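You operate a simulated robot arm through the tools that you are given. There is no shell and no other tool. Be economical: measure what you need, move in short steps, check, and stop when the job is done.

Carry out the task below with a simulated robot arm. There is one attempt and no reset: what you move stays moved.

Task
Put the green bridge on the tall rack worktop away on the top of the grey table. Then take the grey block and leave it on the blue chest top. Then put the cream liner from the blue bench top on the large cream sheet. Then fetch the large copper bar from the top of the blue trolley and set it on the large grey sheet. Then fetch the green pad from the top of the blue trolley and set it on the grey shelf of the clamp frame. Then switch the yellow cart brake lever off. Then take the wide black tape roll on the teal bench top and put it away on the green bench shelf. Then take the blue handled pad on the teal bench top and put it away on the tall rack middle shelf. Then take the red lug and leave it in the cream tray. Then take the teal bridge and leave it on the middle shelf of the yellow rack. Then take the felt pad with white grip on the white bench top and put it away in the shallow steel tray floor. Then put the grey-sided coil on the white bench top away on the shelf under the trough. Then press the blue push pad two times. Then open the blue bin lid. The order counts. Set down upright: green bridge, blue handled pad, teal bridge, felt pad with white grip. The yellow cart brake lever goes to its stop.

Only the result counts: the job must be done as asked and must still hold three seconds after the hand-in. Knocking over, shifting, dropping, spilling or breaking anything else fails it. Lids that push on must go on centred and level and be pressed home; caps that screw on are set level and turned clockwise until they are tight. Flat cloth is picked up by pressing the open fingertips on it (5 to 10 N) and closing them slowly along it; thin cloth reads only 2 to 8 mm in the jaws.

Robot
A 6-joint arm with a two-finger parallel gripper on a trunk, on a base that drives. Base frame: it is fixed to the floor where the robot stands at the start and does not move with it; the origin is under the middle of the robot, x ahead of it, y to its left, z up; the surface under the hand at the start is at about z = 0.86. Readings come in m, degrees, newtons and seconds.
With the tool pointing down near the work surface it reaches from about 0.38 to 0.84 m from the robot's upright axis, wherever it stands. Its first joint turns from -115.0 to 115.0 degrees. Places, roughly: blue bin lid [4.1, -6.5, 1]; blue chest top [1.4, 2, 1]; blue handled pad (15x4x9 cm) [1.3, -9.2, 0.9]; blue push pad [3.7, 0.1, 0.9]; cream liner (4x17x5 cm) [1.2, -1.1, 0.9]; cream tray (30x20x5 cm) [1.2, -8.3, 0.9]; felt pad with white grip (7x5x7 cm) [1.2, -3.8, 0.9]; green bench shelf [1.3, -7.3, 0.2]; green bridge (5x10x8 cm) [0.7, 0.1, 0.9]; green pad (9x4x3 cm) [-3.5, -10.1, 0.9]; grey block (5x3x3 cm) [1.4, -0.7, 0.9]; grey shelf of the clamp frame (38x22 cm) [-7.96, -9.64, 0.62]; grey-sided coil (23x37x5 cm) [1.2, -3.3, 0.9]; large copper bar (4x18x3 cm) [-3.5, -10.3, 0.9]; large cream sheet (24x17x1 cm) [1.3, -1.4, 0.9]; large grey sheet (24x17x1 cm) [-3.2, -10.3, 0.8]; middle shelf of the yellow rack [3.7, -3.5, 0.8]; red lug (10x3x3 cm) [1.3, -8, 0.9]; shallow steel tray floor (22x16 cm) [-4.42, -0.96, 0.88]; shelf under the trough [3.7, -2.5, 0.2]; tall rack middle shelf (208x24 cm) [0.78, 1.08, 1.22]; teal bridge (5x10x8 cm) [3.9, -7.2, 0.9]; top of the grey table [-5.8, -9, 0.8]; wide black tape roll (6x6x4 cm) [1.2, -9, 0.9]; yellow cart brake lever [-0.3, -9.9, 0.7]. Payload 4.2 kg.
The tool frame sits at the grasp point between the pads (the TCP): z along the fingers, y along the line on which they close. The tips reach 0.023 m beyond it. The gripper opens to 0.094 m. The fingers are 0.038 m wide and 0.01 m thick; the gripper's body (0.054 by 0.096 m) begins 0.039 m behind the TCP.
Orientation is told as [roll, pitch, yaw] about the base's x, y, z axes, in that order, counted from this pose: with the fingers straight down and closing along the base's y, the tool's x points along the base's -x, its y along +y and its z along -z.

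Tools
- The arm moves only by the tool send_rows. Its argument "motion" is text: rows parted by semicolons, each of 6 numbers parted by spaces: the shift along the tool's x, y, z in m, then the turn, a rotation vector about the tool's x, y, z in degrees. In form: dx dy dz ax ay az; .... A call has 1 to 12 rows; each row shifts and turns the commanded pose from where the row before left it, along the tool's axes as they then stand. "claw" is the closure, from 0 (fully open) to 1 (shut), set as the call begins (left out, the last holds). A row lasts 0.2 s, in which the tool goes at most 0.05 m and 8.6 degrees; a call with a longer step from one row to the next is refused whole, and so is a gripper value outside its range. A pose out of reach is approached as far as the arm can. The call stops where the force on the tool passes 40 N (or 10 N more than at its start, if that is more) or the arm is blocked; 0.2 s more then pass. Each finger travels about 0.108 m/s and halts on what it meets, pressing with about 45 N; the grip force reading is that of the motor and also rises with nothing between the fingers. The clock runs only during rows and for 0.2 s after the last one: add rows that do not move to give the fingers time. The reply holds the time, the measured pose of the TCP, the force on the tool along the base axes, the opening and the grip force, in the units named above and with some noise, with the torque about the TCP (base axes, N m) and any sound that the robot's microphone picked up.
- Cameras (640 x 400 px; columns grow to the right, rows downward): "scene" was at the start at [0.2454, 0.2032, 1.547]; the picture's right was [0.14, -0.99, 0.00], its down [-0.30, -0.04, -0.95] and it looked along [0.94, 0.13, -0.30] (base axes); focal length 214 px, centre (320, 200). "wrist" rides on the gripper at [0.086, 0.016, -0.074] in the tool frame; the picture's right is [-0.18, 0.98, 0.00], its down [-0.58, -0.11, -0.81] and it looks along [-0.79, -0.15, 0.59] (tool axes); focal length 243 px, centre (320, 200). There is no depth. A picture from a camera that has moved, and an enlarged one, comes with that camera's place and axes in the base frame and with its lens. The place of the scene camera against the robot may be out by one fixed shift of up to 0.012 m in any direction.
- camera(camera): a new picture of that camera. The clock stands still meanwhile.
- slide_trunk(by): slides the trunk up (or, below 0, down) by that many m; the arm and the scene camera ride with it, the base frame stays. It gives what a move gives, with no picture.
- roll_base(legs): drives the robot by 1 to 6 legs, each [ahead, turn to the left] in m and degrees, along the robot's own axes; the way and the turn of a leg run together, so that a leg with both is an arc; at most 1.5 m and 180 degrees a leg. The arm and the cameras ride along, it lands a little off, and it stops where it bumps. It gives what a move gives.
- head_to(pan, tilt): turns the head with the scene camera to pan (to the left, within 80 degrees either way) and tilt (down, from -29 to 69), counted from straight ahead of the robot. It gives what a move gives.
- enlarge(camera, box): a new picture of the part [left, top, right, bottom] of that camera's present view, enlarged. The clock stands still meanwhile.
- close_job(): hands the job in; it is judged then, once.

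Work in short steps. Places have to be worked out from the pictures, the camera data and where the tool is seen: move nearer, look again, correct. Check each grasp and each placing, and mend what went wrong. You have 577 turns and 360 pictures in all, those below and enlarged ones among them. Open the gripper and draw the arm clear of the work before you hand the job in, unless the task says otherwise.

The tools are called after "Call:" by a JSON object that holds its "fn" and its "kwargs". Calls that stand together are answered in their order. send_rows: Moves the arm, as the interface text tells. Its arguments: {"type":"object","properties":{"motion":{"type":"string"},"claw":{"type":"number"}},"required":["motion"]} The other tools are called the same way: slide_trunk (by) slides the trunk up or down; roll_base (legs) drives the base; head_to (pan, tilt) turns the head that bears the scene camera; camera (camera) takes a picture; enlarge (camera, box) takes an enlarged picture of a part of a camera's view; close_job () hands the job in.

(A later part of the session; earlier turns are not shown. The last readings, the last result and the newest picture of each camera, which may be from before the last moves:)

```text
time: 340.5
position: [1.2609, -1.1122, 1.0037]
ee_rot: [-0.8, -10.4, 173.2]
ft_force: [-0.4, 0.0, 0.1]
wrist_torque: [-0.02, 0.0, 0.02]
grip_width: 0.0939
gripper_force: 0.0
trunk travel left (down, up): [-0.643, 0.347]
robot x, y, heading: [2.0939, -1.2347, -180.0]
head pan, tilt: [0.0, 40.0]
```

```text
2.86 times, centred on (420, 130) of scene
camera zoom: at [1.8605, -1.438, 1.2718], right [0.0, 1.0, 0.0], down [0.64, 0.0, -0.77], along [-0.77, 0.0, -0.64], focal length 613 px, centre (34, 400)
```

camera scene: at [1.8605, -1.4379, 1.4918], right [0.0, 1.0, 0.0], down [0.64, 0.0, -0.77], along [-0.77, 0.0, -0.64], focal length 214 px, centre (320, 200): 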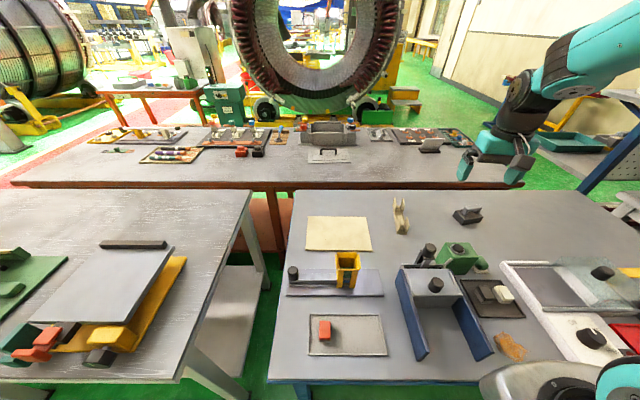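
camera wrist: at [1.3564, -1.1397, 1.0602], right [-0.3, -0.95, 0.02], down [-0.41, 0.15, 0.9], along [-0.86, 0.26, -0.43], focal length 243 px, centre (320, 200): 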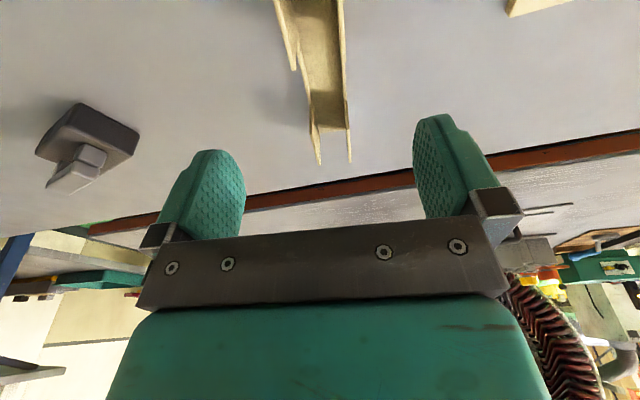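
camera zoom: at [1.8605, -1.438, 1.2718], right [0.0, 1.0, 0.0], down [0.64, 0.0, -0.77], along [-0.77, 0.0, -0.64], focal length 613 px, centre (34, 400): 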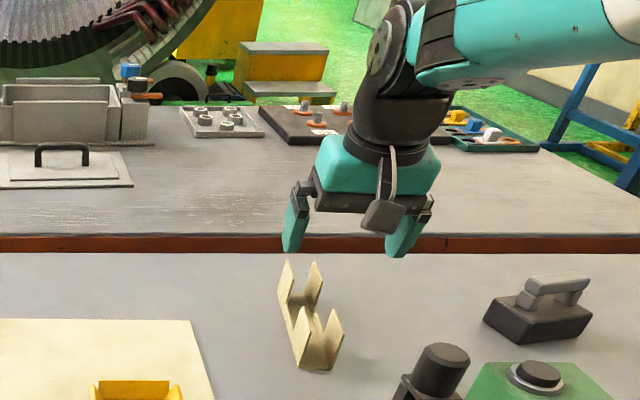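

Alignment looks right. Descending to z≈0.893 with the fingers either side of the near flaps.

Call:
{"fn": "send_rows", "kwargs": {"motion": "0.0036 0 0.0197 0 0 0; 0.0036 0 0.0197 0 0 0; 0.0036 0 0.0197 0 0 0; 0.0036 0 0.0197 0 0 0; 0.0036 0 0.0197 0 0 0; 0.0018 0 0.0098 0 0 0; 0 0 0 0 0 0"}}

Call:
{"fn": "camera", "kwargs": {"camera": "wrist"}}

Call:
{"fn": "enlarge", "kwargs": {"camera": "scene", "box": [320, 60, 520, 200]}}

```text
time: 342.1
position: [1.2609, -1.1089, 0.8915]
ee_rot: [-0.8, -10.5, 173.1]
ft_force: [-0.9, 0.2, -0.3]
wrist_torque: [0.0, 0.03, -0.03]
grip_width: 0.0941
gripper_force: 0.1
trunk travel left (down, up): [-0.643, 0.347]
robot x, y, heading: [2.0996, -1.2359, -180.0]
head pan, tilt: [0.0, 40.0]
```

```text
291 pictures are left
camera wrist: at [1.3558, -1.1379, 0.9482], right [-0.3, -0.95, 0.02], down [-0.41, 0.15, 0.9], along [-0.86, 0.26, -0.44], focal length 243 px, centre (320, 200)
```

wrist: 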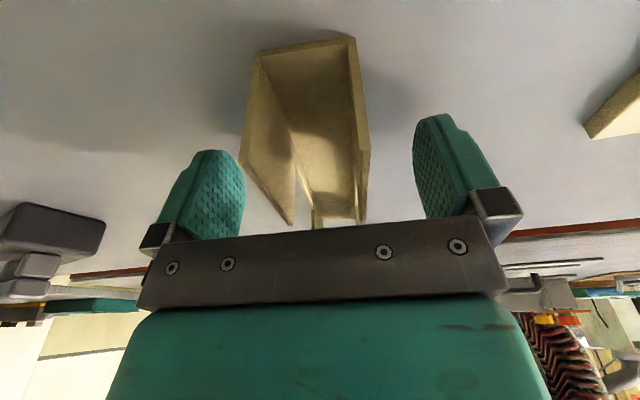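

```text
2.86 times, centred on (420, 130) of scene
camera zoom: at [1.8605, -1.438, 1.2718], right [0.0, 1.0, 0.0], down [0.64, 0.0, -0.77], along [-0.77, 0.0, -0.64], focal length 613 px, centre (34, 400)
```

zoom: 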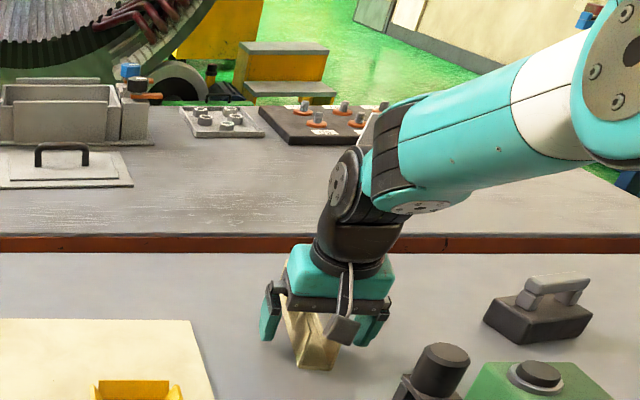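

Fingers straddle the near flaps. I'll shift 3 mm and close.

Call:
{"fn": "send_rows", "kwargs": {"motion": "0 -0.003 0 0 0 0; 0 0 0 0 0 0"}}

Call:
{"fn": "send_rows", "kwargs": {"motion": "0 0 0 0 0 0; 0 0 0 0 0 0; 0 0 0 0 0 0; 0 0 0 0 0 0; 0 0 0 0 0 0", "claw": 1}}

Call:
{"fn": "camera", "kwargs": {"camera": "wrist"}}

```text
time: 342.7
position: [1.2616, -1.108, 0.8917]
ee_rot: [-0.7, -10.5, 173.2]
ft_force: [-0.7, 0.9, 0.2]
wrist_torque: [0.03, -0.02, 0.01]
grip_width: 0.0939
gripper_force: 0.0
trunk travel left (down, up): [-0.643, 0.347]
robot x, y, heading: [2.093, -1.235, -179.8]
head pan, tilt: [0.0, 40.0]
```

```text
time: 343.9
position: [1.2618, -1.1067, 0.8921]
ee_rot: [-0.7, -10.5, 173.1]
ft_force: [-0.8, -0.9, 1.8]
wrist_torque: [0.02, 0.19, 0.02]
grip_width: 0.0367
gripper_force: 14.6
trunk travel left (down, up): [-0.643, 0.347]
robot x, y, heading: [2.0984, -1.2404, -180.0]
head pan, tilt: [0.0, 40.0]
```

```text
289 pictures are left
camera wrist: at [1.3563, -1.1356, 0.9484], right [-0.3, -0.95, 0.02], down [-0.41, 0.15, 0.9], along [-0.86, 0.26, -0.43], focal length 243 px, centre (320, 200)
```

wrist: 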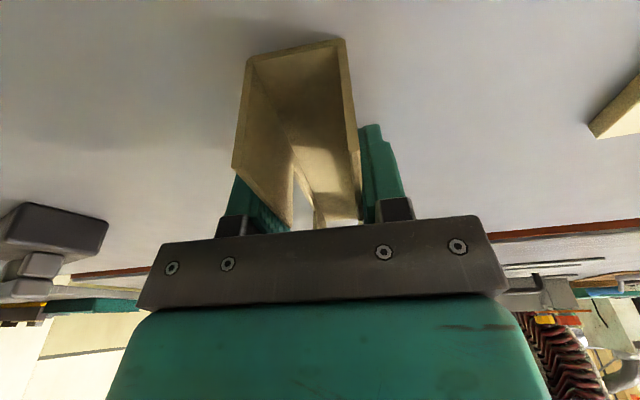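

The grip force is low (15 N at 37 mm), so the liner may be springy. I'll hold a moderate closure rather than full and read again.

Call:
{"fn": "send_rows", "kwargs": {"motion": "0 0 0 0 0 0; 0 0 0 0 0 0", "claw": 0.63}}

```text
time: 344.5
position: [1.2614, -1.1081, 0.8919]
ee_rot: [-0.8, -10.5, 173.3]
ft_force: [-0.1, 0.3, 1.2]
wrist_torque: [0.01, 0.15, 0.01]
grip_width: 0.0369
gripper_force: 14.0
trunk travel left (down, up): [-0.643, 0.347]
robot x, y, heading: [2.0948, -1.2372, -179.9]
head pan, tilt: [0.0, 40.0]
```

Stable hold. Lifting 0.18 and checking.

Call:
{"fn": "slide_trunk", "kwargs": {"by": 0.18}}

Call:
{"fn": "camera", "kwargs": {"camera": "wrist"}}

Call:
{"fn": "camera", "kwargs": {"camera": "scene"}}

```text
time: 346.5
position: [1.2617, -1.1068, 1.0709]
ee_rot: [-0.8, -10.5, 173.2]
ft_force: [0.8, -0.4, -0.8]
wrist_torque: [-0.02, 0.0, -0.01]
grip_width: 0.0368
gripper_force: 14.1
trunk travel left (down, up): [-0.823, 0.167]
robot x, y, heading: [2.0956, -1.2351, -179.8]
head pan, tilt: [0.0, 40.0]
```

```text
288 pictures are left
camera wrist: at [1.3563, -1.1356, 1.1282], right [-0.3, -0.95, 0.02], down [-0.41, 0.15, 0.9], along [-0.86, 0.26, -0.44], focal length 243 px, centre (320, 200)
```

wrist: 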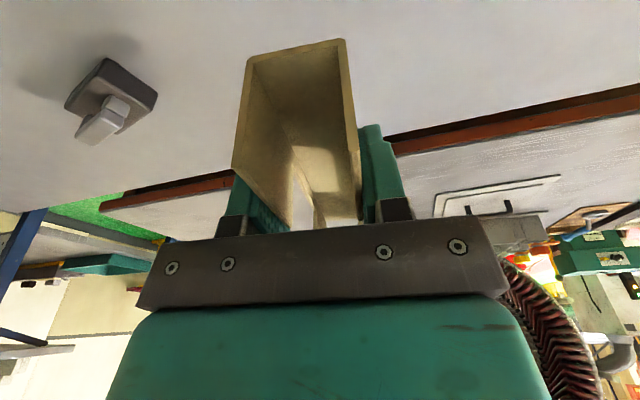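

```text
287 pictures are left
camera scene: at [1.8604, -1.4379, 1.4518], right [0.0, 1.0, 0.0], down [0.64, 0.0, -0.77], along [-0.77, 0.0, -0.64], focal length 214 px, centre (320, 200)
```

scene: 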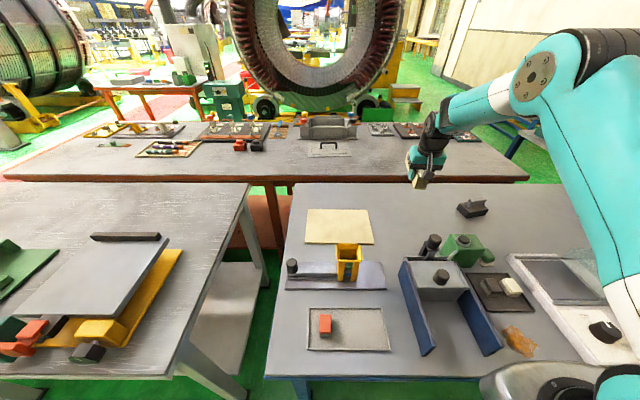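

Held well. The sheet spans x 1.217–1.39, y -1.49 to -1.25. I'll shift over it, then turn the liner about the vertical to lie along the sheet's long side.

Call:
{"fn": "send_rows", "kwargs": {"motion": "0.00935 0.0376 -0.0017 0 0 0; 0.00935 0.0376 -0.0017 0 0 0; 0.00935 0.0376 -0.0017 0 0 0; 0.00935 0.0376 -0.0017 0 0 0; 0.00935 0.0376 -0.0017 0 0 0; 0.00935 0.0376 -0.0017 0 0 0; 0.00935 0.0376 -0.0017 0 0 0; 0.00935 0.0376 -0.0017 0 0 0; 0 0 0 0 0 0"}}

Call:
{"fn": "send_rows", "kwargs": {"motion": "0 0 0 1.46 0 7.86; 0 0 0 1.46 0 7.86; 0 0 0 1.46 0 7.86; 0 0 0 1.46 0 7.86; 0 0 0 1.46 0 7.86; 0 0 0 1.46 0 7.86; 0 0 0 1.46 0 7.86; 0 0 0 1.46 0 7.86; 0 0 0 1.46 0 7.86; 0 0 0 1.46 0 7.86; 0 0 0 0 0 0"}}

Call:
{"fn": "camera", "kwargs": {"camera": "scene"}}

Call:
{"fn": "camera", "kwargs": {"camera": "wrist"}}

```text
time: 348.5
position: [1.2998, -1.415, 1.0688]
ee_rot: [-0.7, -10.5, 173.2]
ft_force: [0.0, 0.0, -0.9]
wrist_torque: [-0.01, -0.04, 0.0]
grip_width: 0.0364
gripper_force: 13.8
trunk travel left (down, up): [-0.823, 0.167]
robot x, y, heading: [2.0973, -1.2375, -179.6]
head pan, tilt: [0.0, 40.0]
```

```text
time: 350.9
position: [1.3093, -1.4185, 1.0649]
ee_rot: [-0.2, -11.1, 93.0]
ft_force: [0.1, -0.1, -0.5]
wrist_torque: [-0.02, 0.02, 0.0]
grip_width: 0.0369
gripper_force: 13.9
out of reach, approached as far as the arm can: row 10
trunk travel left (down, up): [-0.823, 0.167]
robot x, y, heading: [2.0967, -1.2363, -180.0]
head pan, tilt: [0.0, 40.0]
```

```text
286 pictures are left
camera scene: at [1.8604, -1.438, 1.4518], right [0.0, 1.0, 0.0], down [0.64, 0.0, -0.77], along [-0.77, 0.0, -0.64], focal length 214 px, centre (320, 200)
```

scene: 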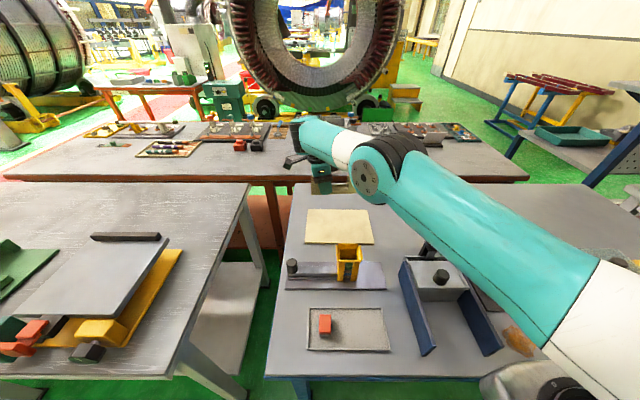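

```text
285 pictures are left
camera wrist: at [1.2972, -1.5178, 1.1208], right [-0.99, 0.13, 0.03], down [0.08, 0.42, 0.9], along [0.1, 0.9, -0.43], focal length 243 px, centre (320, 200)
```

wrist: 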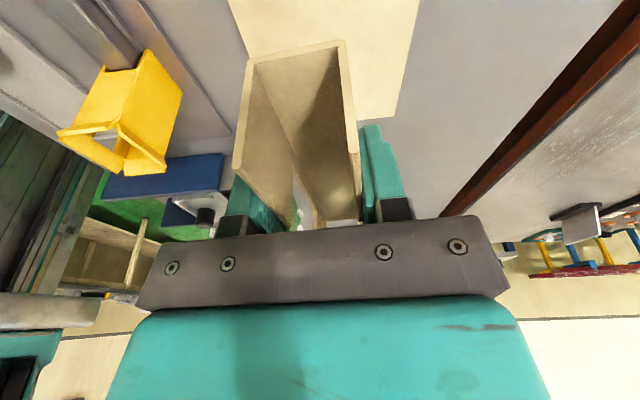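

Over the sheet. Lowering by trunk 0.145, then in small steps.

Call:
{"fn": "slide_trunk", "kwargs": {"by": -0.145}}

Call:
{"fn": "camera", "kwargs": {"camera": "wrist"}}

Call:
{"fn": "enlarge", "kwargs": {"camera": "scene", "box": [270, 90, 470, 220]}}

```text
time: 352.6
position: [1.3099, -1.4192, 0.9221]
ee_rot: [-0.2, -11.1, 93.1]
ft_force: [0.7, 0.2, 0.1]
wrist_torque: [0.0, 0.01, -0.03]
grip_width: 0.037
gripper_force: 14.3
trunk travel left (down, up): [-0.678, 0.312]
robot x, y, heading: [2.097, -1.2375, -179.8]
head pan, tilt: [0.0, 40.0]
```

```text
284 pictures are left
camera wrist: at [1.2973, -1.5178, 0.976], right [-0.99, 0.13, 0.03], down [0.08, 0.42, 0.9], along [0.1, 0.9, -0.43], focal length 243 px, centre (320, 200)
```

wrist: 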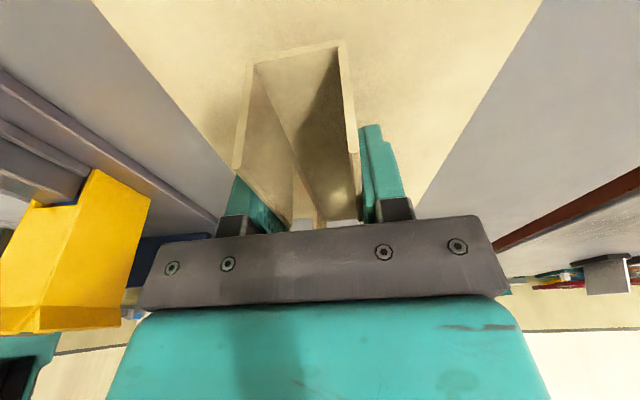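

```text
3.08 times, centred on (370, 155) of scene
camera zoom: at [1.8604, -1.438, 1.3068], right [0.0, 1.0, 0.0], down [0.64, 0.0, -0.77], along [-0.77, 0.0, -0.64], focal length 660 px, centre (166, 338)
```

zoom: 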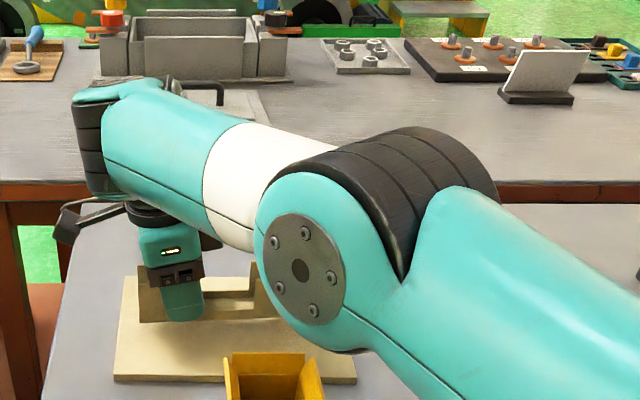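

The elbow looks low near the yellow bin. I'll check its clearance with a steeper head view before going lower.

Call:
{"fn": "head_to", "kwargs": {"pan": 5, "tilt": 62}}

Call:
{"fn": "camera", "kwargs": {"camera": "scene"}}

```text
time: 353.4
position: [1.3098, -1.4187, 0.921]
ee_rot: [-0.2, -11.1, 93.1]
ft_force: [0.0, -1.0, -0.3]
wrist_torque: [0.01, 0.02, -0.02]
grip_width: 0.0367
gripper_force: 14.2
trunk travel left (down, up): [-0.678, 0.312]
robot x, y, heading: [2.095, -1.2366, -179.8]
head pan, tilt: [5.0, 62.0]
```

```text
282 pictures are left
camera scene: at [1.8814, -1.4436, 1.2778], right [-0.09, 1.0, 0.0], down [0.88, 0.08, -0.47], along [-0.47, -0.04, -0.88], focal length 214 px, centre (320, 200)
```

scene: 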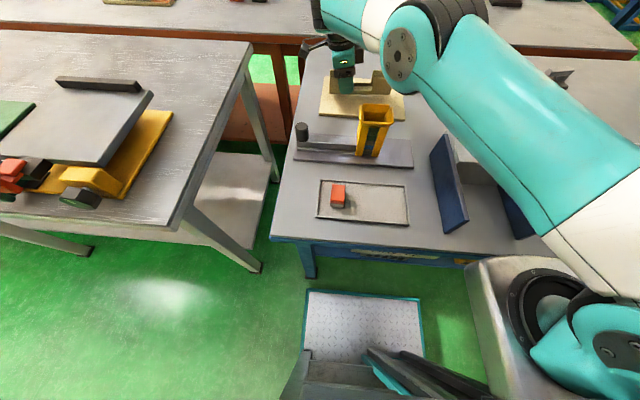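

Triangulating, the elbow is at z≈1.14, well above the bin (≈0.99). I'll continue lowering in small trunk steps.

Call:
{"fn": "slide_trunk", "kwargs": {"by": -0.014}}

Call:
{"fn": "slide_trunk", "kwargs": {"by": -0.005}}

Call:
{"fn": "slide_trunk", "kwargs": {"by": -0.003}}

Call:
{"fn": "camera", "kwargs": {"camera": "wrist"}}

```text
time: 354.1
position: [1.3097, -1.4188, 0.9064]
ee_rot: [-0.2, -11.2, 93.2]
ft_force: [0.3, -1.4, -0.9]
wrist_torque: [-0.01, 0.02, 0.0]
grip_width: 0.0367
gripper_force: 14.0
trunk travel left (down, up): [-0.664, 0.326]
robot x, y, heading: [2.0988, -1.2355, -179.7]
head pan, tilt: [5.0, 62.0]
```

```text
time: 354.6
position: [1.3091, -1.4188, 0.9017]
ee_rot: [-0.1, -11.0, 93.0]
ft_force: [-0.2, -0.3, 4.6]
wrist_torque: [-0.21, 0.04, 0.03]
grip_width: 0.0366
gripper_force: 13.5
trunk travel left (down, up): [-0.659, 0.331]
robot x, y, heading: [2.1004, -1.2411, -179.7]
head pan, tilt: [5.0, 62.0]
```

```text
time: 355.1
position: [1.3086, -1.4169, 0.8998]
ee_rot: [0.0, -11.0, 93.2]
ft_force: [-0.3, 0.1, 13.7]
wrist_torque: [-0.03, 0.0, -0.02]
grip_width: 0.0369
gripper_force: 13.9
trunk travel left (down, up): [-0.656, 0.334]
robot x, y, heading: [2.0975, -1.2352, -179.6]
head pan, tilt: [5.0, 62.0]
```

```text
281 pictures are left
camera wrist: at [1.2974, -1.5177, 0.9557], right [-0.99, 0.13, 0.03], down [0.09, 0.42, 0.9], along [0.1, 0.9, -0.43], focal length 243 px, centre (320, 200)
```

wrist: 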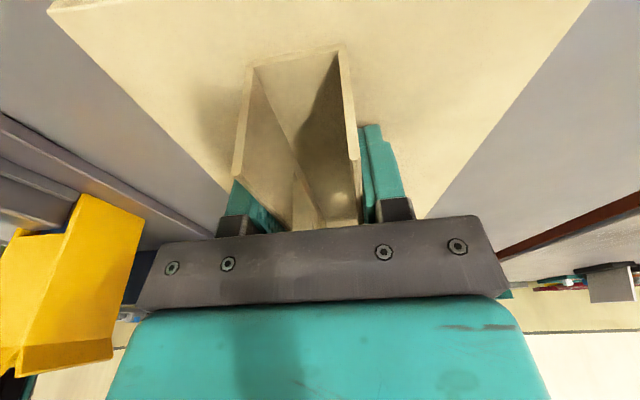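

On the sheet with 14 N. Opening and rising vertically.

Call:
{"fn": "send_rows", "kwargs": {"motion": "0 0 0 0 0 0; 0 0 0 0 0 0; 0 0 0 0 0 0; 0 0 0 0 0 0", "claw": 0}}

Call:
{"fn": "slide_trunk", "kwargs": {"by": 0.3}}

Call:
{"fn": "head_to", "kwargs": {"pan": 0, "tilt": 40}}

Call:
{"fn": "enlarge", "kwargs": {"camera": "scene", "box": [240, 120, 480, 290]}}

```text
time: 356.1
position: [1.3098, -1.4184, 0.898]
ee_rot: [-0.3, -11.0, 93.1]
ft_force: [-0.7, 0.0, -0.1]
wrist_torque: [0.0, 0.02, -0.01]
grip_width: 0.094
gripper_force: 0.0
trunk travel left (down, up): [-0.656, 0.334]
robot x, y, heading: [2.0976, -1.2356, -179.6]
head pan, tilt: [5.0, 62.0]
```

```text
time: 359.1
position: [1.3094, -1.4192, 1.1979]
ee_rot: [-0.2, -11.1, 93.2]
ft_force: [-0.7, -0.2, -0.8]
wrist_torque: [0.01, -0.01, 0.0]
grip_width: 0.0937
gripper_force: 0.1
trunk travel left (down, up): [-0.956, 0.034]
robot x, y, heading: [2.0957, -1.2366, -179.7]
head pan, tilt: [5.0, 62.0]
```

```text
time: 360.0
position: [1.3094, -1.4188, 1.1975]
ee_rot: [-0.2, -11.1, 93.1]
ft_force: [0.4, -0.3, 0.4]
wrist_torque: [0.01, -0.01, 0.0]
grip_width: 0.094
gripper_force: 0.1
trunk travel left (down, up): [-0.956, 0.034]
robot x, y, heading: [2.0958, -1.2345, -179.6]
head pan, tilt: [0.0, 40.0]
```

```text
2.35 times, centred on (360, 205) of scene
camera zoom: at [1.8605, -1.4381, 1.5847], right [0.0, 1.0, 0.0], down [0.64, 0.0, -0.77], along [-0.77, 0.0, -0.64], focal length 505 px, centre (226, 188)
```

zoom: 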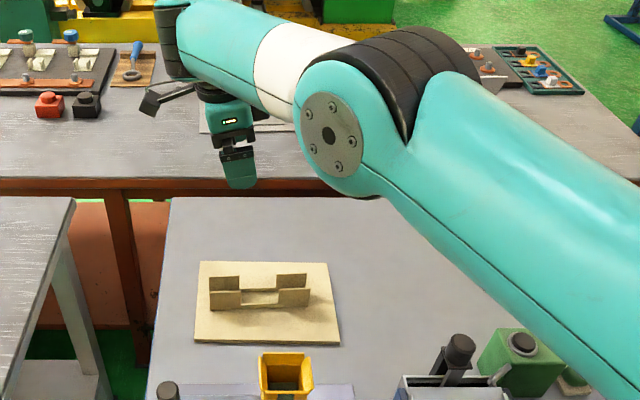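

The liner sits well on the sheet. I'll retract the arm and drive to the blue trolley: down the aisle, west on the walkway, then south past the grey table.

Call:
{"fn": "send_rows", "kwargs": {"motion": "0 0 0 0 5.5 0; 0 0 0 0 5.5 0; -0.0107 -0.0421 0 0 0 0; -0.0107 -0.0421 0 0 0 0; -0.0107 -0.0421 0 0 0 0; -0.0107 -0.0421 0 0 0 0; -0.0107 -0.0421 0 0 0 0; -0.0107 -0.0421 0 0 0 0; -0.0107 -0.0421 0 0 0 0; 0 0 0 0 0 0"}}

Call:
{"fn": "send_rows", "kwargs": {"motion": "0 0 0 0 0 -8.5; 0 0 0 0 0 -8.5; 0 0 0 0 0 -8.5; 0 0 0 0 0 -8.5; 0 0 0 0 0 -8.5; 0 0 0 0 0 -8.5; 0 0 0 0 0 -8.5; 0 0 0 0 0 -8.5; 0 0 0 0 0 -8.5; 0 0 0 0 0 -8.5; 0 0 0 0 0 0"}}

Call:
{"fn": "roll_base", "kwargs": {"legs": [[-0.45, 0], [0, 88], [1.5, 0], [1.5, 0], [1.1, 0]]}}

```text
time: 362.2
position: [1.3417, -1.4238, 1.1961]
ee_rot: [-0.2, -0.1, 93.1]
ft_force: [0.2, -0.3, 0.4]
wrist_torque: [0.01, 0.01, -0.01]
grip_width: 0.0944
gripper_force: 0.1
out of reach, approached as far as the arm can: row 3, 4, 5, 6, 7, 8, 9
trunk travel left (down, up): [-0.956, 0.034]
robot x, y, heading: [2.0977, -1.2369, -179.9]
head pan, tilt: [0.0, 40.0]
```

```text
time: 364.6
position: [1.3404, -1.4236, 1.1956]
ee_rot: [-0.1, 0.1, 178.2]
ft_force: [-0.1, -0.2, 0.1]
wrist_torque: [0.03, 0.01, 0.01]
grip_width: 0.0942
gripper_force: 0.1
trunk travel left (down, up): [-0.956, 0.034]
robot x, y, heading: [2.0903, -1.2385, -179.7]
head pan, tilt: [0.0, 40.0]
```

```text
time: 390.3
position: [2.4776, -6.0947, 1.1952]
ee_rot: [-0.1, 0.3, -95.5]
ft_force: [0.1, -1.0, 1.0]
wrist_torque: [0.02, 0.0, -0.03]
grip_width: 0.0939
gripper_force: 0.1
trunk travel left (down, up): [-0.956, 0.034]
robot x, y, heading: [2.3443, -5.3291, -93.6]
head pan, tilt: [0.0, 40.0]
```

Now retract the arm with the aligned tool, then turn west and drive along the walkway.

Call:
{"fn": "send_rows", "kwargs": {"motion": "0.04 0 0 0 0 0; 0.04 0 0 0 0 0; 0.04 0 0 0 0 0; 0.04 0 0 0 0 0; 0.04 0 0 0 0 0; 0 0 0 0 0 0"}}

Call:
{"fn": "roll_base", "kwargs": {"legs": [[0, -86.6], [1.5, 0], [1.5, 0], [1.5, 0], [1.5, 0], [1.5, 0]]}}

Call:
{"fn": "head_to", "kwargs": {"pan": 0, "tilt": 20}}

Call:
{"fn": "camera", "kwargs": {"camera": "scene"}}

```text
time: 391.7
position: [2.581, -6.0325, 1.19]
ee_rot: [-0.6, 0.4, -95.5]
ft_force: [0.0, 0.5, -0.5]
wrist_torque: [-0.02, -0.02, -0.02]
grip_width: 0.094
gripper_force: 0.0
out of reach, approached as far as the arm can: row 1, 2, 3, 4, 5
trunk travel left (down, up): [-0.956, 0.034]
robot x, y, heading: [2.3438, -5.3326, -93.6]
head pan, tilt: [0.0, 40.0]
```

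```text
time: 430.9
position: [-5.8363, -5.0699, 1.1904]
ee_rot: [-0.4, 0.4, 173.0]
ft_force: [0.3, 0.1, 0.3]
wrist_torque: [0.01, -0.02, 0.05]
grip_width: 0.0937
gripper_force: 0.0
trunk travel left (down, up): [-0.956, 0.034]
robot x, y, heading: [-5.1266, -4.8488, 175.1]
head pan, tilt: [0.0, 40.0]
```

```text
time: 431.8
position: [-5.8355, -5.0698, 1.1902]
ee_rot: [-0.5, 0.6, 173.0]
ft_force: [0.5, -0.1, 0.0]
wrist_torque: [0.02, 0.01, 0.02]
grip_width: 0.094
gripper_force: 0.1
trunk travel left (down, up): [-0.956, 0.034]
robot x, y, heading: [-5.1254, -4.8471, 175.0]
head pan, tilt: [0.0, 20.0]
```

```text
279 pictures are left
camera scene: at [-5.3868, -5.0262, 1.6161], right [0.09, 1.0, 0.0], down [0.34, -0.03, -0.94], along [-0.94, 0.08, -0.34], focal length 214 px, centre (320, 200)
```

scene: 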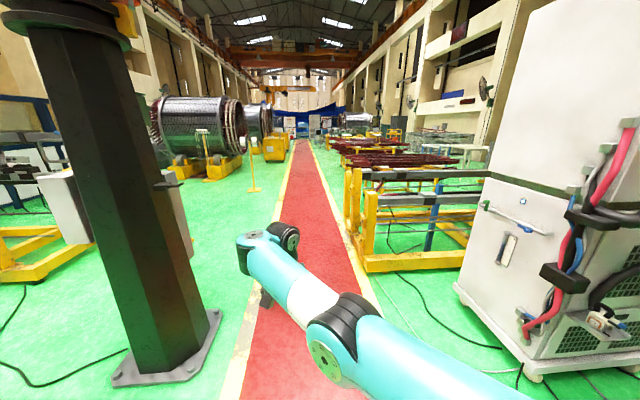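

I'll turn south, pass between bucket and post, and stop near (-4.95, -8.6) to look at the trolley.

Call:
{"fn": "roll_base", "kwargs": {"legs": [[0.05, 0], [0, 95], [1.5, 0], [0.8, 0], [0, 8], [1.3, 0]]}}

Call:
{"fn": "roll_base", "kwargs": {"legs": [[0, 35]]}}

Call:
{"fn": "camera", "kwargs": {"camera": "scene"}}

```text
time: 454.3
position: [-4.3072, -8.9684, 1.1915]
ee_rot: [-0.5, 0.5, -79.5]
ft_force: [0.2, 0.0, 0.6]
wrist_torque: [0.03, 0.01, 0.02]
grip_width: 0.0938
gripper_force: 0.1
trunk travel left (down, up): [-0.956, 0.034]
robot x, y, heading: [-4.7336, -8.362, -77.5]
head pan, tilt: [0.0, 20.0]
```

```text
time: 456.3
position: [-4.038, -8.6248, 1.19]
ee_rot: [-0.6, 0.5, -45.4]
ft_force: [-0.5, -1.2, 0.5]
wrist_torque: [0.0, -0.02, 0.02]
grip_width: 0.0939
gripper_force: 0.1
trunk travel left (down, up): [-0.956, 0.034]
robot x, y, heading: [-4.732, -8.3572, -43.3]
head pan, tilt: [0.0, 20.0]
```

```text
278 pictures are left
camera scene: at [-4.4194, -8.3893, 1.6162], right [-0.68, -0.73, 0.0], down [-0.25, 0.23, -0.94], along [0.68, -0.64, -0.34], focal length 214 px, centre (320, 200)
```

scene: 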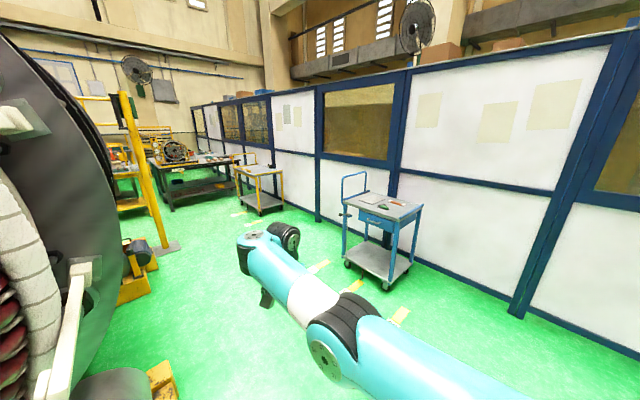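

Call:
{"fn": "enlarge", "kwargs": {"camera": "scene", "box": [320, 160, 440, 300]}}

```text
2.86 times, centred on (380, 230) of scene
camera zoom: at [-4.4194, -8.3893, 1.6162], right [-0.68, -0.73, 0.0], down [-0.25, 0.23, -0.94], along [0.68, -0.64, -0.34], focal length 613 px, centre (149, 114)
```

zoom: 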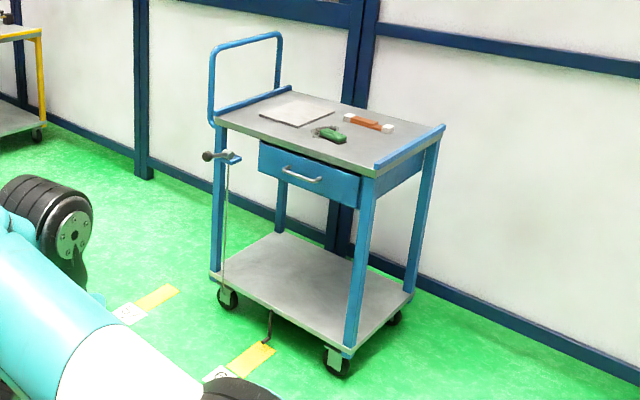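

Trolley top spans x -3.71 to -3.14, y -9.91 to -10.45, handle on its +x end. I'll centre the arm in front of the robot first, then approach from the +y side.

Call:
{"fn": "send_rows", "kwargs": {"motion": "0 -0.045 0 0 0 0; 0 -0.045 0 0 0 0; 0 -0.045 0 0 0 0; 0 -0.045 0 0 0 0; 0 -0.045 0 0 0 0; 0 -0.045 0 0 0 0; 0 0 0 0 0 0"}}

Call:
{"fn": "roll_base", "kwargs": {"legs": [[0, 14.5], [1.5, 0], [0, -61]]}}

Call:
{"fn": "head_to", "kwargs": {"pan": 0, "tilt": 40}}

Call:
{"fn": "camera", "kwargs": {"camera": "scene"}}

```text
time: 457.9
position: [-4.0989, -8.849, 1.1862]
ee_rot: [-0.8, 1.0, -45.4]
ft_force: [0.6, -0.3, -0.2]
wrist_torque: [0.04, 0.0, 0.01]
grip_width: 0.0941
gripper_force: 0.1
out of reach, approached as far as the arm can: row 1, 2, 3, 4, 5, 6
trunk travel left (down, up): [-0.956, 0.034]
robot x, y, heading: [-4.7312, -8.3585, -43.2]
head pan, tilt: [0.0, 20.0]
```

```text
time: 468.7
position: [-3.3709, -9.8697, 1.1849]
ee_rot: [-0.9, 0.9, -92.1]
ft_force: [-0.1, 0.5, -0.5]
wrist_torque: [0.01, -0.01, -0.03]
grip_width: 0.0939
gripper_force: 0.0
trunk travel left (down, up): [-0.956, 0.034]
robot x, y, heading: [-3.4491, -9.0741, -89.8]
head pan, tilt: [0.0, 20.0]
```

```text
time: 469.6
position: [-3.3719, -9.8698, 1.1852]
ee_rot: [-0.9, 0.9, -91.9]
ft_force: [-0.1, -0.3, -0.3]
wrist_torque: [0.01, 0.02, -0.03]
grip_width: 0.0943
gripper_force: 0.1
trunk travel left (down, up): [-0.956, 0.034]
robot x, y, heading: [-3.4509, -9.0729, -89.6]
head pan, tilt: [0.0, 40.0]
```

```text
276 pictures are left
camera scene: at [-3.2545, -9.3136, 1.5849], right [-1.0, 0.0, 0.0], down [0.0, 0.64, -0.77], along [0.0, -0.77, -0.64], focal length 214 px, centre (320, 200)
```

scene: 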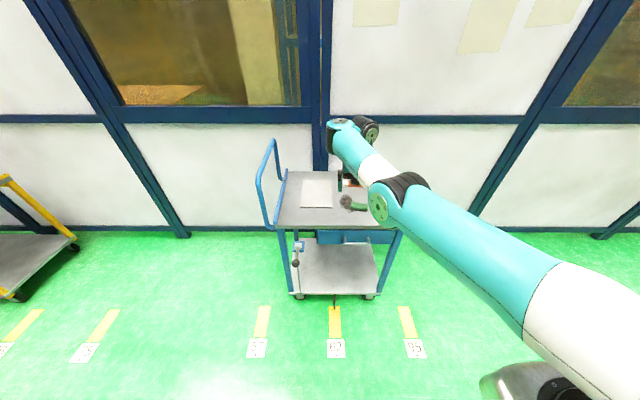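

I'll move 0.42 ahead and look again.

Call:
{"fn": "roll_base", "kwargs": {"legs": [[0.42, 0]]}}

Call:
{"fn": "camera", "kwargs": {"camera": "scene"}}

Call:
{"fn": "camera", "kwargs": {"camera": "wrist"}}

```text
time: 472.2
position: [-3.3679, -10.2987, 1.1851]
ee_rot: [-0.8, 0.8, -91.9]
ft_force: [0.4, -0.7, 0.9]
wrist_torque: [0.0, -0.02, 0.02]
grip_width: 0.0941
gripper_force: 0.1
trunk travel left (down, up): [-0.956, 0.034]
robot x, y, heading: [-3.4503, -9.5032, -90.0]
head pan, tilt: [0.0, 40.0]
```

```text
275 pictures are left
camera scene: at [-3.2522, -9.7432, 1.5848], right [-1.0, -0.01, 0.0], down [0.0, 0.64, -0.77], along [0.0, -0.77, -0.64], focal length 214 px, centre (320, 200)
```

scene: 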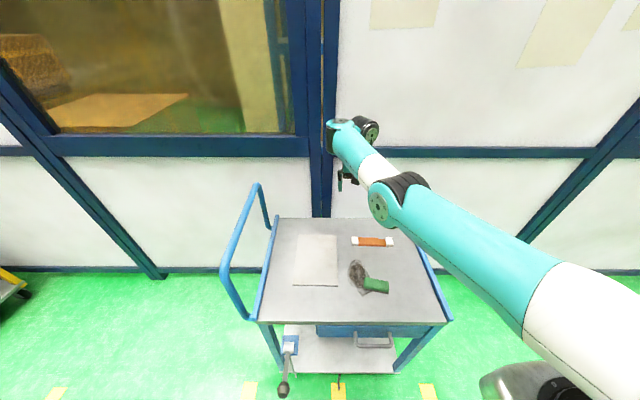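

```text
274 pictures are left
camera wrist: at [-3.3491, -10.2145, 1.2599], right [0.98, -0.22, -0.02], down [-0.12, -0.59, 0.8], along [-0.18, -0.78, -0.6], focal length 243 px, centre (320, 200)
```

wrist: 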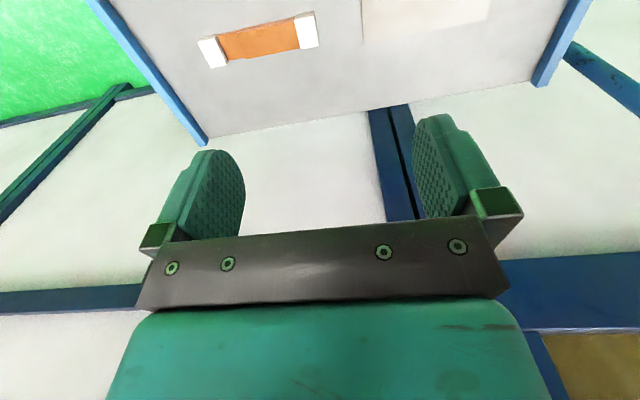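

Bar centre ≈ (-3.476, -10.337), lying along x. I'll pull 0.08 closer, turn the tool to close along y, and go above it.

Call:
{"fn": "roll_base", "kwargs": {"legs": [[0.08, 0]]}}

Call:
{"fn": "send_rows", "kwargs": {"motion": "0 0 0 0 0 8; 0 0 0 0 0 8; 0 0 0 0 0 8; 0 0 0 0 0 8; 0 0 0 0 0 8; 0 0 0 0 0 8; 0 0 0 0 0 8; 0 0 0 0 0 8; 0 0 0 0 0 8; 0 0 0 0 0 8; 0 0 0 0 0 8; 0 0 0 0 0 0"}}

```text
time: 473.3
position: [-3.3683, -10.3825, 1.1857]
ee_rot: [-0.9, 0.9, -92.0]
ft_force: [-0.1, -0.1, 0.1]
wrist_torque: [-0.01, 0.01, 0.01]
grip_width: 0.0942
gripper_force: 0.0
trunk travel left (down, up): [-0.956, 0.034]
robot x, y, heading: [-3.4482, -9.5853, -89.5]
head pan, tilt: [0.0, 40.0]
```

```text
time: 475.9
position: [-3.3666, -10.3832, 1.1846]
ee_rot: [-1.0, -0.8, -179.8]
ft_force: [-0.6, -0.4, -0.9]
wrist_torque: [0.01, 0.03, 0.0]
grip_width: 0.094
gripper_force: 0.2
trunk travel left (down, up): [-0.956, 0.034]
robot x, y, heading: [-3.4503, -9.5855, -89.7]
head pan, tilt: [0.0, 40.0]
```

I'll raise the arm relative to the trunk (better posture), lower the trunk, then shift above the bar.

Call:
{"fn": "send_rows", "kwargs": {"motion": "0 0 -0.04 0 0 0; 0 0 -0.04 0 0 0; 0 0 -0.04 0 0 0; 0 0 -0.04 0 0 0; 0 0 -0.04 0 0 0; -0.037 -0.015 0 0 0 0; -0.037 -0.015 0 0 0 0; -0.0355 -0.016 0 0 0 0; 0 0 0 0 0 0"}}

Call:
{"fn": "slide_trunk", "kwargs": {"by": -0.35}}

Call:
{"fn": "camera", "kwargs": {"camera": "wrist"}}

Call:
{"fn": "camera", "kwargs": {"camera": "scene"}}

```text
time: 477.9
position: [-3.4745, -10.3566, 1.3957]
ee_rot: [-1.0, -0.8, -180.0]
ft_force: [-0.5, 0.2, 0.2]
wrist_torque: [-0.01, -0.01, -0.06]
grip_width: 0.094
gripper_force: 0.1
out of reach, approached as far as the arm can: row 8
trunk travel left (down, up): [-0.956, 0.034]
robot x, y, heading: [-3.4477, -9.5826, -89.9]
head pan, tilt: [0.0, 40.0]
```

```text
time: 481.3
position: [-3.4727, -10.3562, 1.0466]
ee_rot: [-1.1, -0.7, -179.8]
ft_force: [0.1, -1.0, -0.1]
wrist_torque: [0.0, -0.02, 0.0]
grip_width: 0.094
gripper_force: 0.0
trunk travel left (down, up): [-0.606, 0.384]
robot x, y, heading: [-3.4516, -9.5835, -89.7]
head pan, tilt: [0.0, 40.0]
```

```text
273 pictures are left
camera wrist: at [-3.3867, -10.3741, 1.1173], right [-0.18, -0.98, -0.02], down [-0.57, 0.09, 0.82], along [-0.8, 0.16, -0.58], focal length 243 px, centre (320, 200)
```

wrist: 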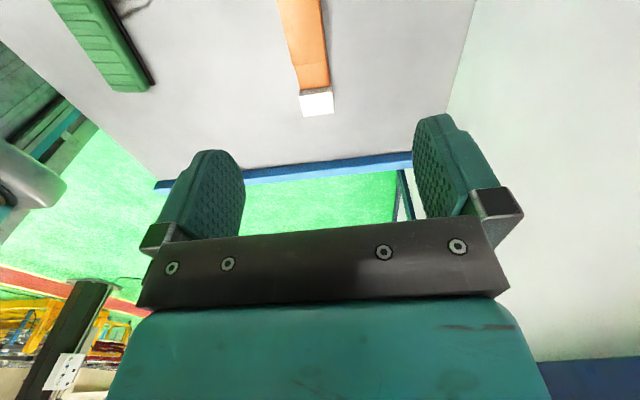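

```text
272 pictures are left
camera scene: at [-3.2517, -9.8261, 1.2348], right [-1.0, -0.01, 0.0], down [0.0, 0.64, -0.77], along [0.0, -0.77, -0.64], focal length 214 px, centre (320, 200)
```

scene: 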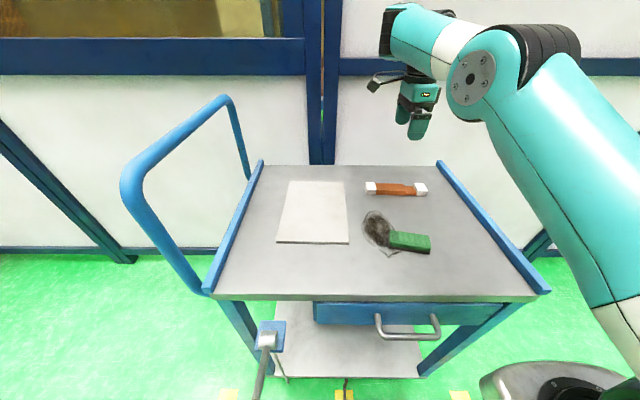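

Bar line is y≈-10.336; I'll shift 2 cm in +y and descend to 0.90, then check.

Call:
{"fn": "send_rows", "kwargs": {"motion": "0.003 -0.02 0.02 0 0 0; 0 0 0.04 0 0 0; 0 0 0.04 0 0 0; 0 0 0.04 0 0 0; 0 0 0 0 0 0"}}

Call:
{"fn": "camera", "kwargs": {"camera": "wrist"}}

Call:
{"fn": "enlarge", "kwargs": {"camera": "scene", "box": [330, 100, 470, 270]}}

```text
time: 482.5
position: [-3.4619, -10.3982, 0.9389]
ee_rot: [-1.2, -0.8, -179.8]
ft_force: [1.2, 0.3, 0.7]
wrist_torque: [0.03, 0.0, 0.0]
grip_width: 0.094
gripper_force: 0.0
out of reach, approached as far as the arm can: row 1, 2, 3, 4
trunk travel left (down, up): [-0.606, 0.384]
robot x, y, heading: [-3.4492, -9.5912, -89.7]
head pan, tilt: [0.0, 40.0]
```

```text
271 pictures are left
camera wrist: at [-3.3764, -10.4144, 1.0102], right [-0.18, -0.98, -0.02], down [-0.57, 0.09, 0.82], along [-0.8, 0.16, -0.58], focal length 243 px, centre (320, 200)
```

wrist: 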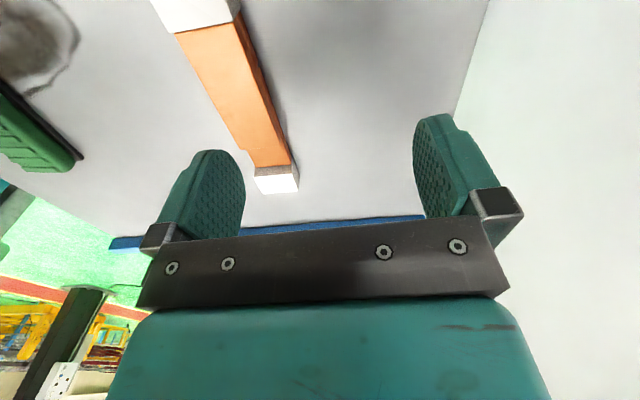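

```text
2.35 times, centred on (400, 185) of scene
camera zoom: at [-3.2517, -9.8261, 1.2348], right [-1.0, -0.01, 0.0], down [0.0, 0.64, -0.77], along [0.0, -0.77, -0.64], focal length 505 px, centre (132, 235)
```

zoom: 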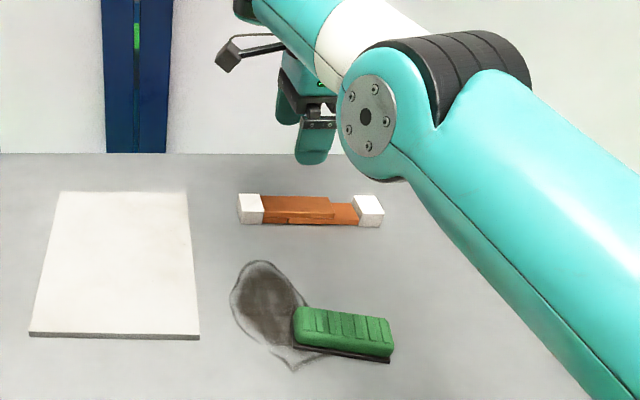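

The arm seems to have flipped into an elbow-low posture during the liner move, which limits its reach inward. I'll raise, back off from the trolley, and look at the posture.

Call:
{"fn": "slide_trunk", "kwargs": {"by": 0.3}}

Call:
{"fn": "roll_base", "kwargs": {"legs": [[-0.55, 0]]}}

Call:
{"fn": "head_to", "kwargs": {"pan": -30, "tilt": 25}}

Call:
{"fn": "camera", "kwargs": {"camera": "scene"}}

```text
time: 485.5
position: [-3.4622, -10.3983, 1.2391]
ee_rot: [-1.2, -0.8, -179.8]
ft_force: [0.1, 1.1, -0.1]
wrist_torque: [0.01, 0.06, 0.01]
grip_width: 0.0941
gripper_force: 0.1
trunk travel left (down, up): [-0.906, 0.084]
robot x, y, heading: [-3.451, -9.5819, -89.8]
head pan, tilt: [0.0, 40.0]
```

```text
time: 488.7
position: [-3.4685, -9.8384, 1.2385]
ee_rot: [-1.2, -0.8, 179.9]
ft_force: [0.0, 0.0, -0.9]
wrist_torque: [0.04, 0.0, -0.03]
grip_width: 0.0941
gripper_force: 0.0
trunk travel left (down, up): [-0.906, 0.084]
robot x, y, heading: [-3.4528, -9.0281, -89.8]
head pan, tilt: [0.0, 40.0]
```

```text
time: 489.6
position: [-3.4671, -9.8397, 1.2384]
ee_rot: [-1.1, -0.9, 179.9]
ft_force: [0.0, 0.4, 0.0]
wrist_torque: [0.02, 0.02, 0.0]
grip_width: 0.0939
gripper_force: 0.0
trunk travel left (down, up): [-0.906, 0.084]
robot x, y, heading: [-3.4492, -9.0254, -90.0]
head pan, tilt: [-30.0, 25.0]
```

```text
269 pictures are left
camera scene: at [-3.3006, -9.2635, 1.5581], right [-0.87, 0.5, 0.0], down [0.21, 0.37, -0.91], along [-0.45, -0.79, -0.42], focal length 214 px, centre (320, 200)
```

scene: 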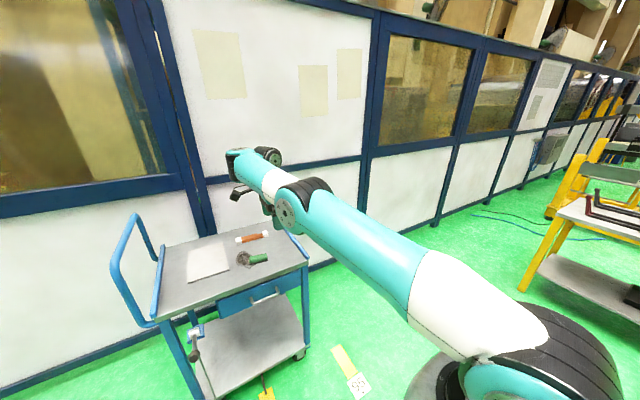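

Elbow sags below the shoulder–wrist line. I'll try extending fully and coming back while watching the posture, here in the free space above the trolley front.

Call:
{"fn": "send_rows", "kwargs": {"motion": "0 0.04 0 0 0 0; 0 0.04 0 0 0 0; 0 0.04 0 0 0 0; 0 0.04 0 0 0 0; 0 0.04 0 0 0 0; 0 0 0 0 0 0"}}

Call:
{"fn": "send_rows", "kwargs": {"motion": "0 -0.04 0 0 0 0; 0 -0.04 0 0 0 0; 0 -0.04 0 0 0 0; 0 -0.04 0 0 0 0; 0 -0.04 0 0 0 0; 0 -0.04 0 0 0 0; 0 -0.04 0 0 0 0; 0 0 0 0 0 0"}}

Call:
{"fn": "camera", "kwargs": {"camera": "scene"}}

```text
time: 491.0
position: [-3.4712, -9.9016, 1.2347]
ee_rot: [-1.1, -0.9, 180.0]
ft_force: [-0.9, -0.2, -0.9]
wrist_torque: [-0.02, 0.0, 0.01]
grip_width: 0.0939
gripper_force: 0.1
out of reach, approached as far as the arm can: row 2, 3, 4, 5
trunk travel left (down, up): [-0.906, 0.084]
robot x, y, heading: [-3.4521, -9.0245, -89.6]
head pan, tilt: [-30.0, 25.0]
```

```text
time: 492.8
position: [-3.4496, -9.8239, 1.2782]
ee_rot: [-1.3, -0.8, 179.9]
ft_force: [0.3, -0.7, 0.2]
wrist_torque: [-0.02, 0.01, 0.02]
grip_width: 0.0941
gripper_force: 0.2
out of reach, approached as far as the arm can: row 2, 3, 4, 5, 6, 7
trunk travel left (down, up): [-0.906, 0.084]
robot x, y, heading: [-3.4534, -9.0261, -90.0]
head pan, tilt: [-30.0, 25.0]
```

```text
268 pictures are left
camera scene: at [-3.3006, -9.2635, 1.5581], right [-0.87, 0.5, 0.0], down [0.21, 0.37, -0.91], along [-0.45, -0.78, -0.42], focal length 214 px, centre (320, 200)
```

scene: 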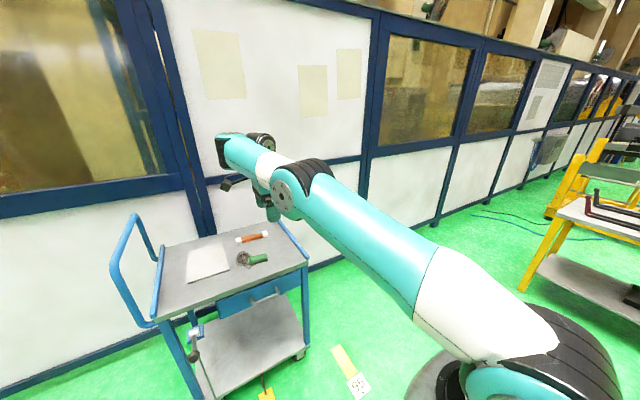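

Still elbow-low. I'll push the command far outward in one call so that the arm straightens completely, then come back with an upward component.

Call:
{"fn": "send_rows", "kwargs": {"motion": "0 0.05 0 0 0 0; 0 0.05 0 0 0 0; 0 0.05 0 0 0 0; 0 0.05 0 0 0 0; 0 0.05 0 0 0 0; 0 0.05 0 0 0 0; 0 -0.05 0 0 0 0; 0 -0.05 0 0 0 0; 0 -0.05 0 0 0 0; 0 -0.05 0 0 0 0; 0 -0.05 0 0 0 0; 0 -0.05 0 0 0 0"}}

Call:
{"fn": "send_rows", "kwargs": {"motion": "0 -0.04 0 0 0 0; 0 -0.04 0 0 0 0; 0 -0.04 0 0 0 0; 0 0 0 0 0 0"}}

```text
time: 495.4
position: [-3.464, -9.6014, 1.2598]
ee_rot: [-1.2, -0.8, 179.8]
ft_force: [-0.3, -0.2, 0.0]
wrist_torque: [0.04, 0.01, 0.01]
grip_width: 0.0938
gripper_force: 0.1
out of reach, approached as far as the arm can: row 2, 3, 4, 5, 6
trunk travel left (down, up): [-0.906, 0.084]
robot x, y, heading: [-3.4504, -9.0274, -90.0]
head pan, tilt: [-30.0, 25.0]
```

```text
time: 496.4
position: [-3.4622, -9.4771, 1.2627]
ee_rot: [-1.1, -0.8, 179.9]
ft_force: [-0.5, 0.0, -0.4]
wrist_torque: [-0.01, 0.0, 0.0]
grip_width: 0.094
gripper_force: 0.1
trunk travel left (down, up): [-0.906, 0.084]
robot x, y, heading: [-3.449, -9.0266, -89.9]
head pan, tilt: [-30.0, 25.0]
```

The arm flipped back to elbow-up and retracts freely. Re-approaching the trolley.

Call:
{"fn": "roll_base", "kwargs": {"legs": [[0.54, 0]]}}

Call:
{"fn": "send_rows", "kwargs": {"motion": "0 0.045 0 0 0 0; 0 0.045 0 0 0 0; 0 0.045 0 0 0 0; 0 0.045 0 0 0 0; 0 0.045 0 0 0 0; 0 0.045 0 0 0 0; 0 0.045 0 0 0 3.5; 0 0 0 0 0 0"}}

Call:
{"fn": "slide_trunk", "kwargs": {"by": -0.25}}

Call:
{"fn": "camera", "kwargs": {"camera": "wrist"}}

```text
time: 499.6
position: [-3.47, -10.0155, 1.2635]
ee_rot: [-1.2, -0.8, 179.4]
ft_force: [0.2, 0.1, 0.1]
wrist_torque: [-0.03, -0.05, 0.06]
grip_width: 0.0941
gripper_force: 0.0
trunk travel left (down, up): [-0.906, 0.084]
robot x, y, heading: [-3.4538, -9.5668, -90.7]
head pan, tilt: [-30.0, 25.0]
```

```text
time: 501.4
position: [-3.4723, -10.3304, 1.2548]
ee_rot: [-1.1, -0.8, 175.8]
ft_force: [-0.8, -0.4, 0.4]
wrist_torque: [0.01, 0.02, -0.02]
grip_width: 0.0938
gripper_force: 0.1
trunk travel left (down, up): [-0.906, 0.084]
robot x, y, heading: [-3.4559, -9.5645, -90.7]
head pan, tilt: [-30.0, 25.0]
```

```text
time: 503.9
position: [-3.4723, -10.3298, 1.0037]
ee_rot: [-1.2, -0.9, 175.8]
ft_force: [0.3, -0.2, -0.1]
wrist_torque: [-0.01, -0.04, 0.03]
grip_width: 0.0939
gripper_force: 0.1
trunk travel left (down, up): [-0.656, 0.334]
robot x, y, heading: [-3.453, -9.5639, -90.6]
head pan, tilt: [-30.0, 25.0]
```

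```text
267 pictures are left
camera wrist: at [-3.3877, -10.3543, 1.0764], right [-0.26, -0.97, -0.02], down [-0.56, 0.13, 0.82], along [-0.79, 0.22, -0.58], focal length 243 px, centre (320, 200)
```

wrist: 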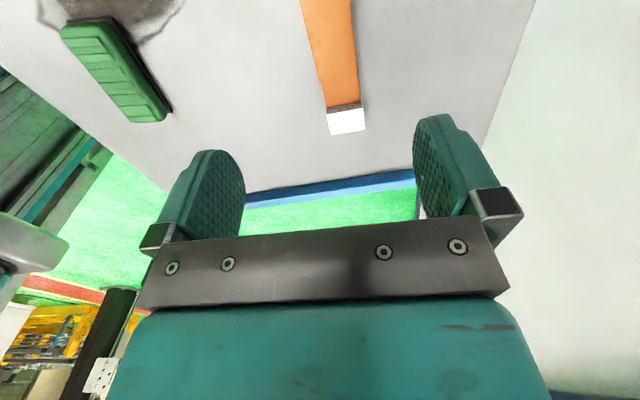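

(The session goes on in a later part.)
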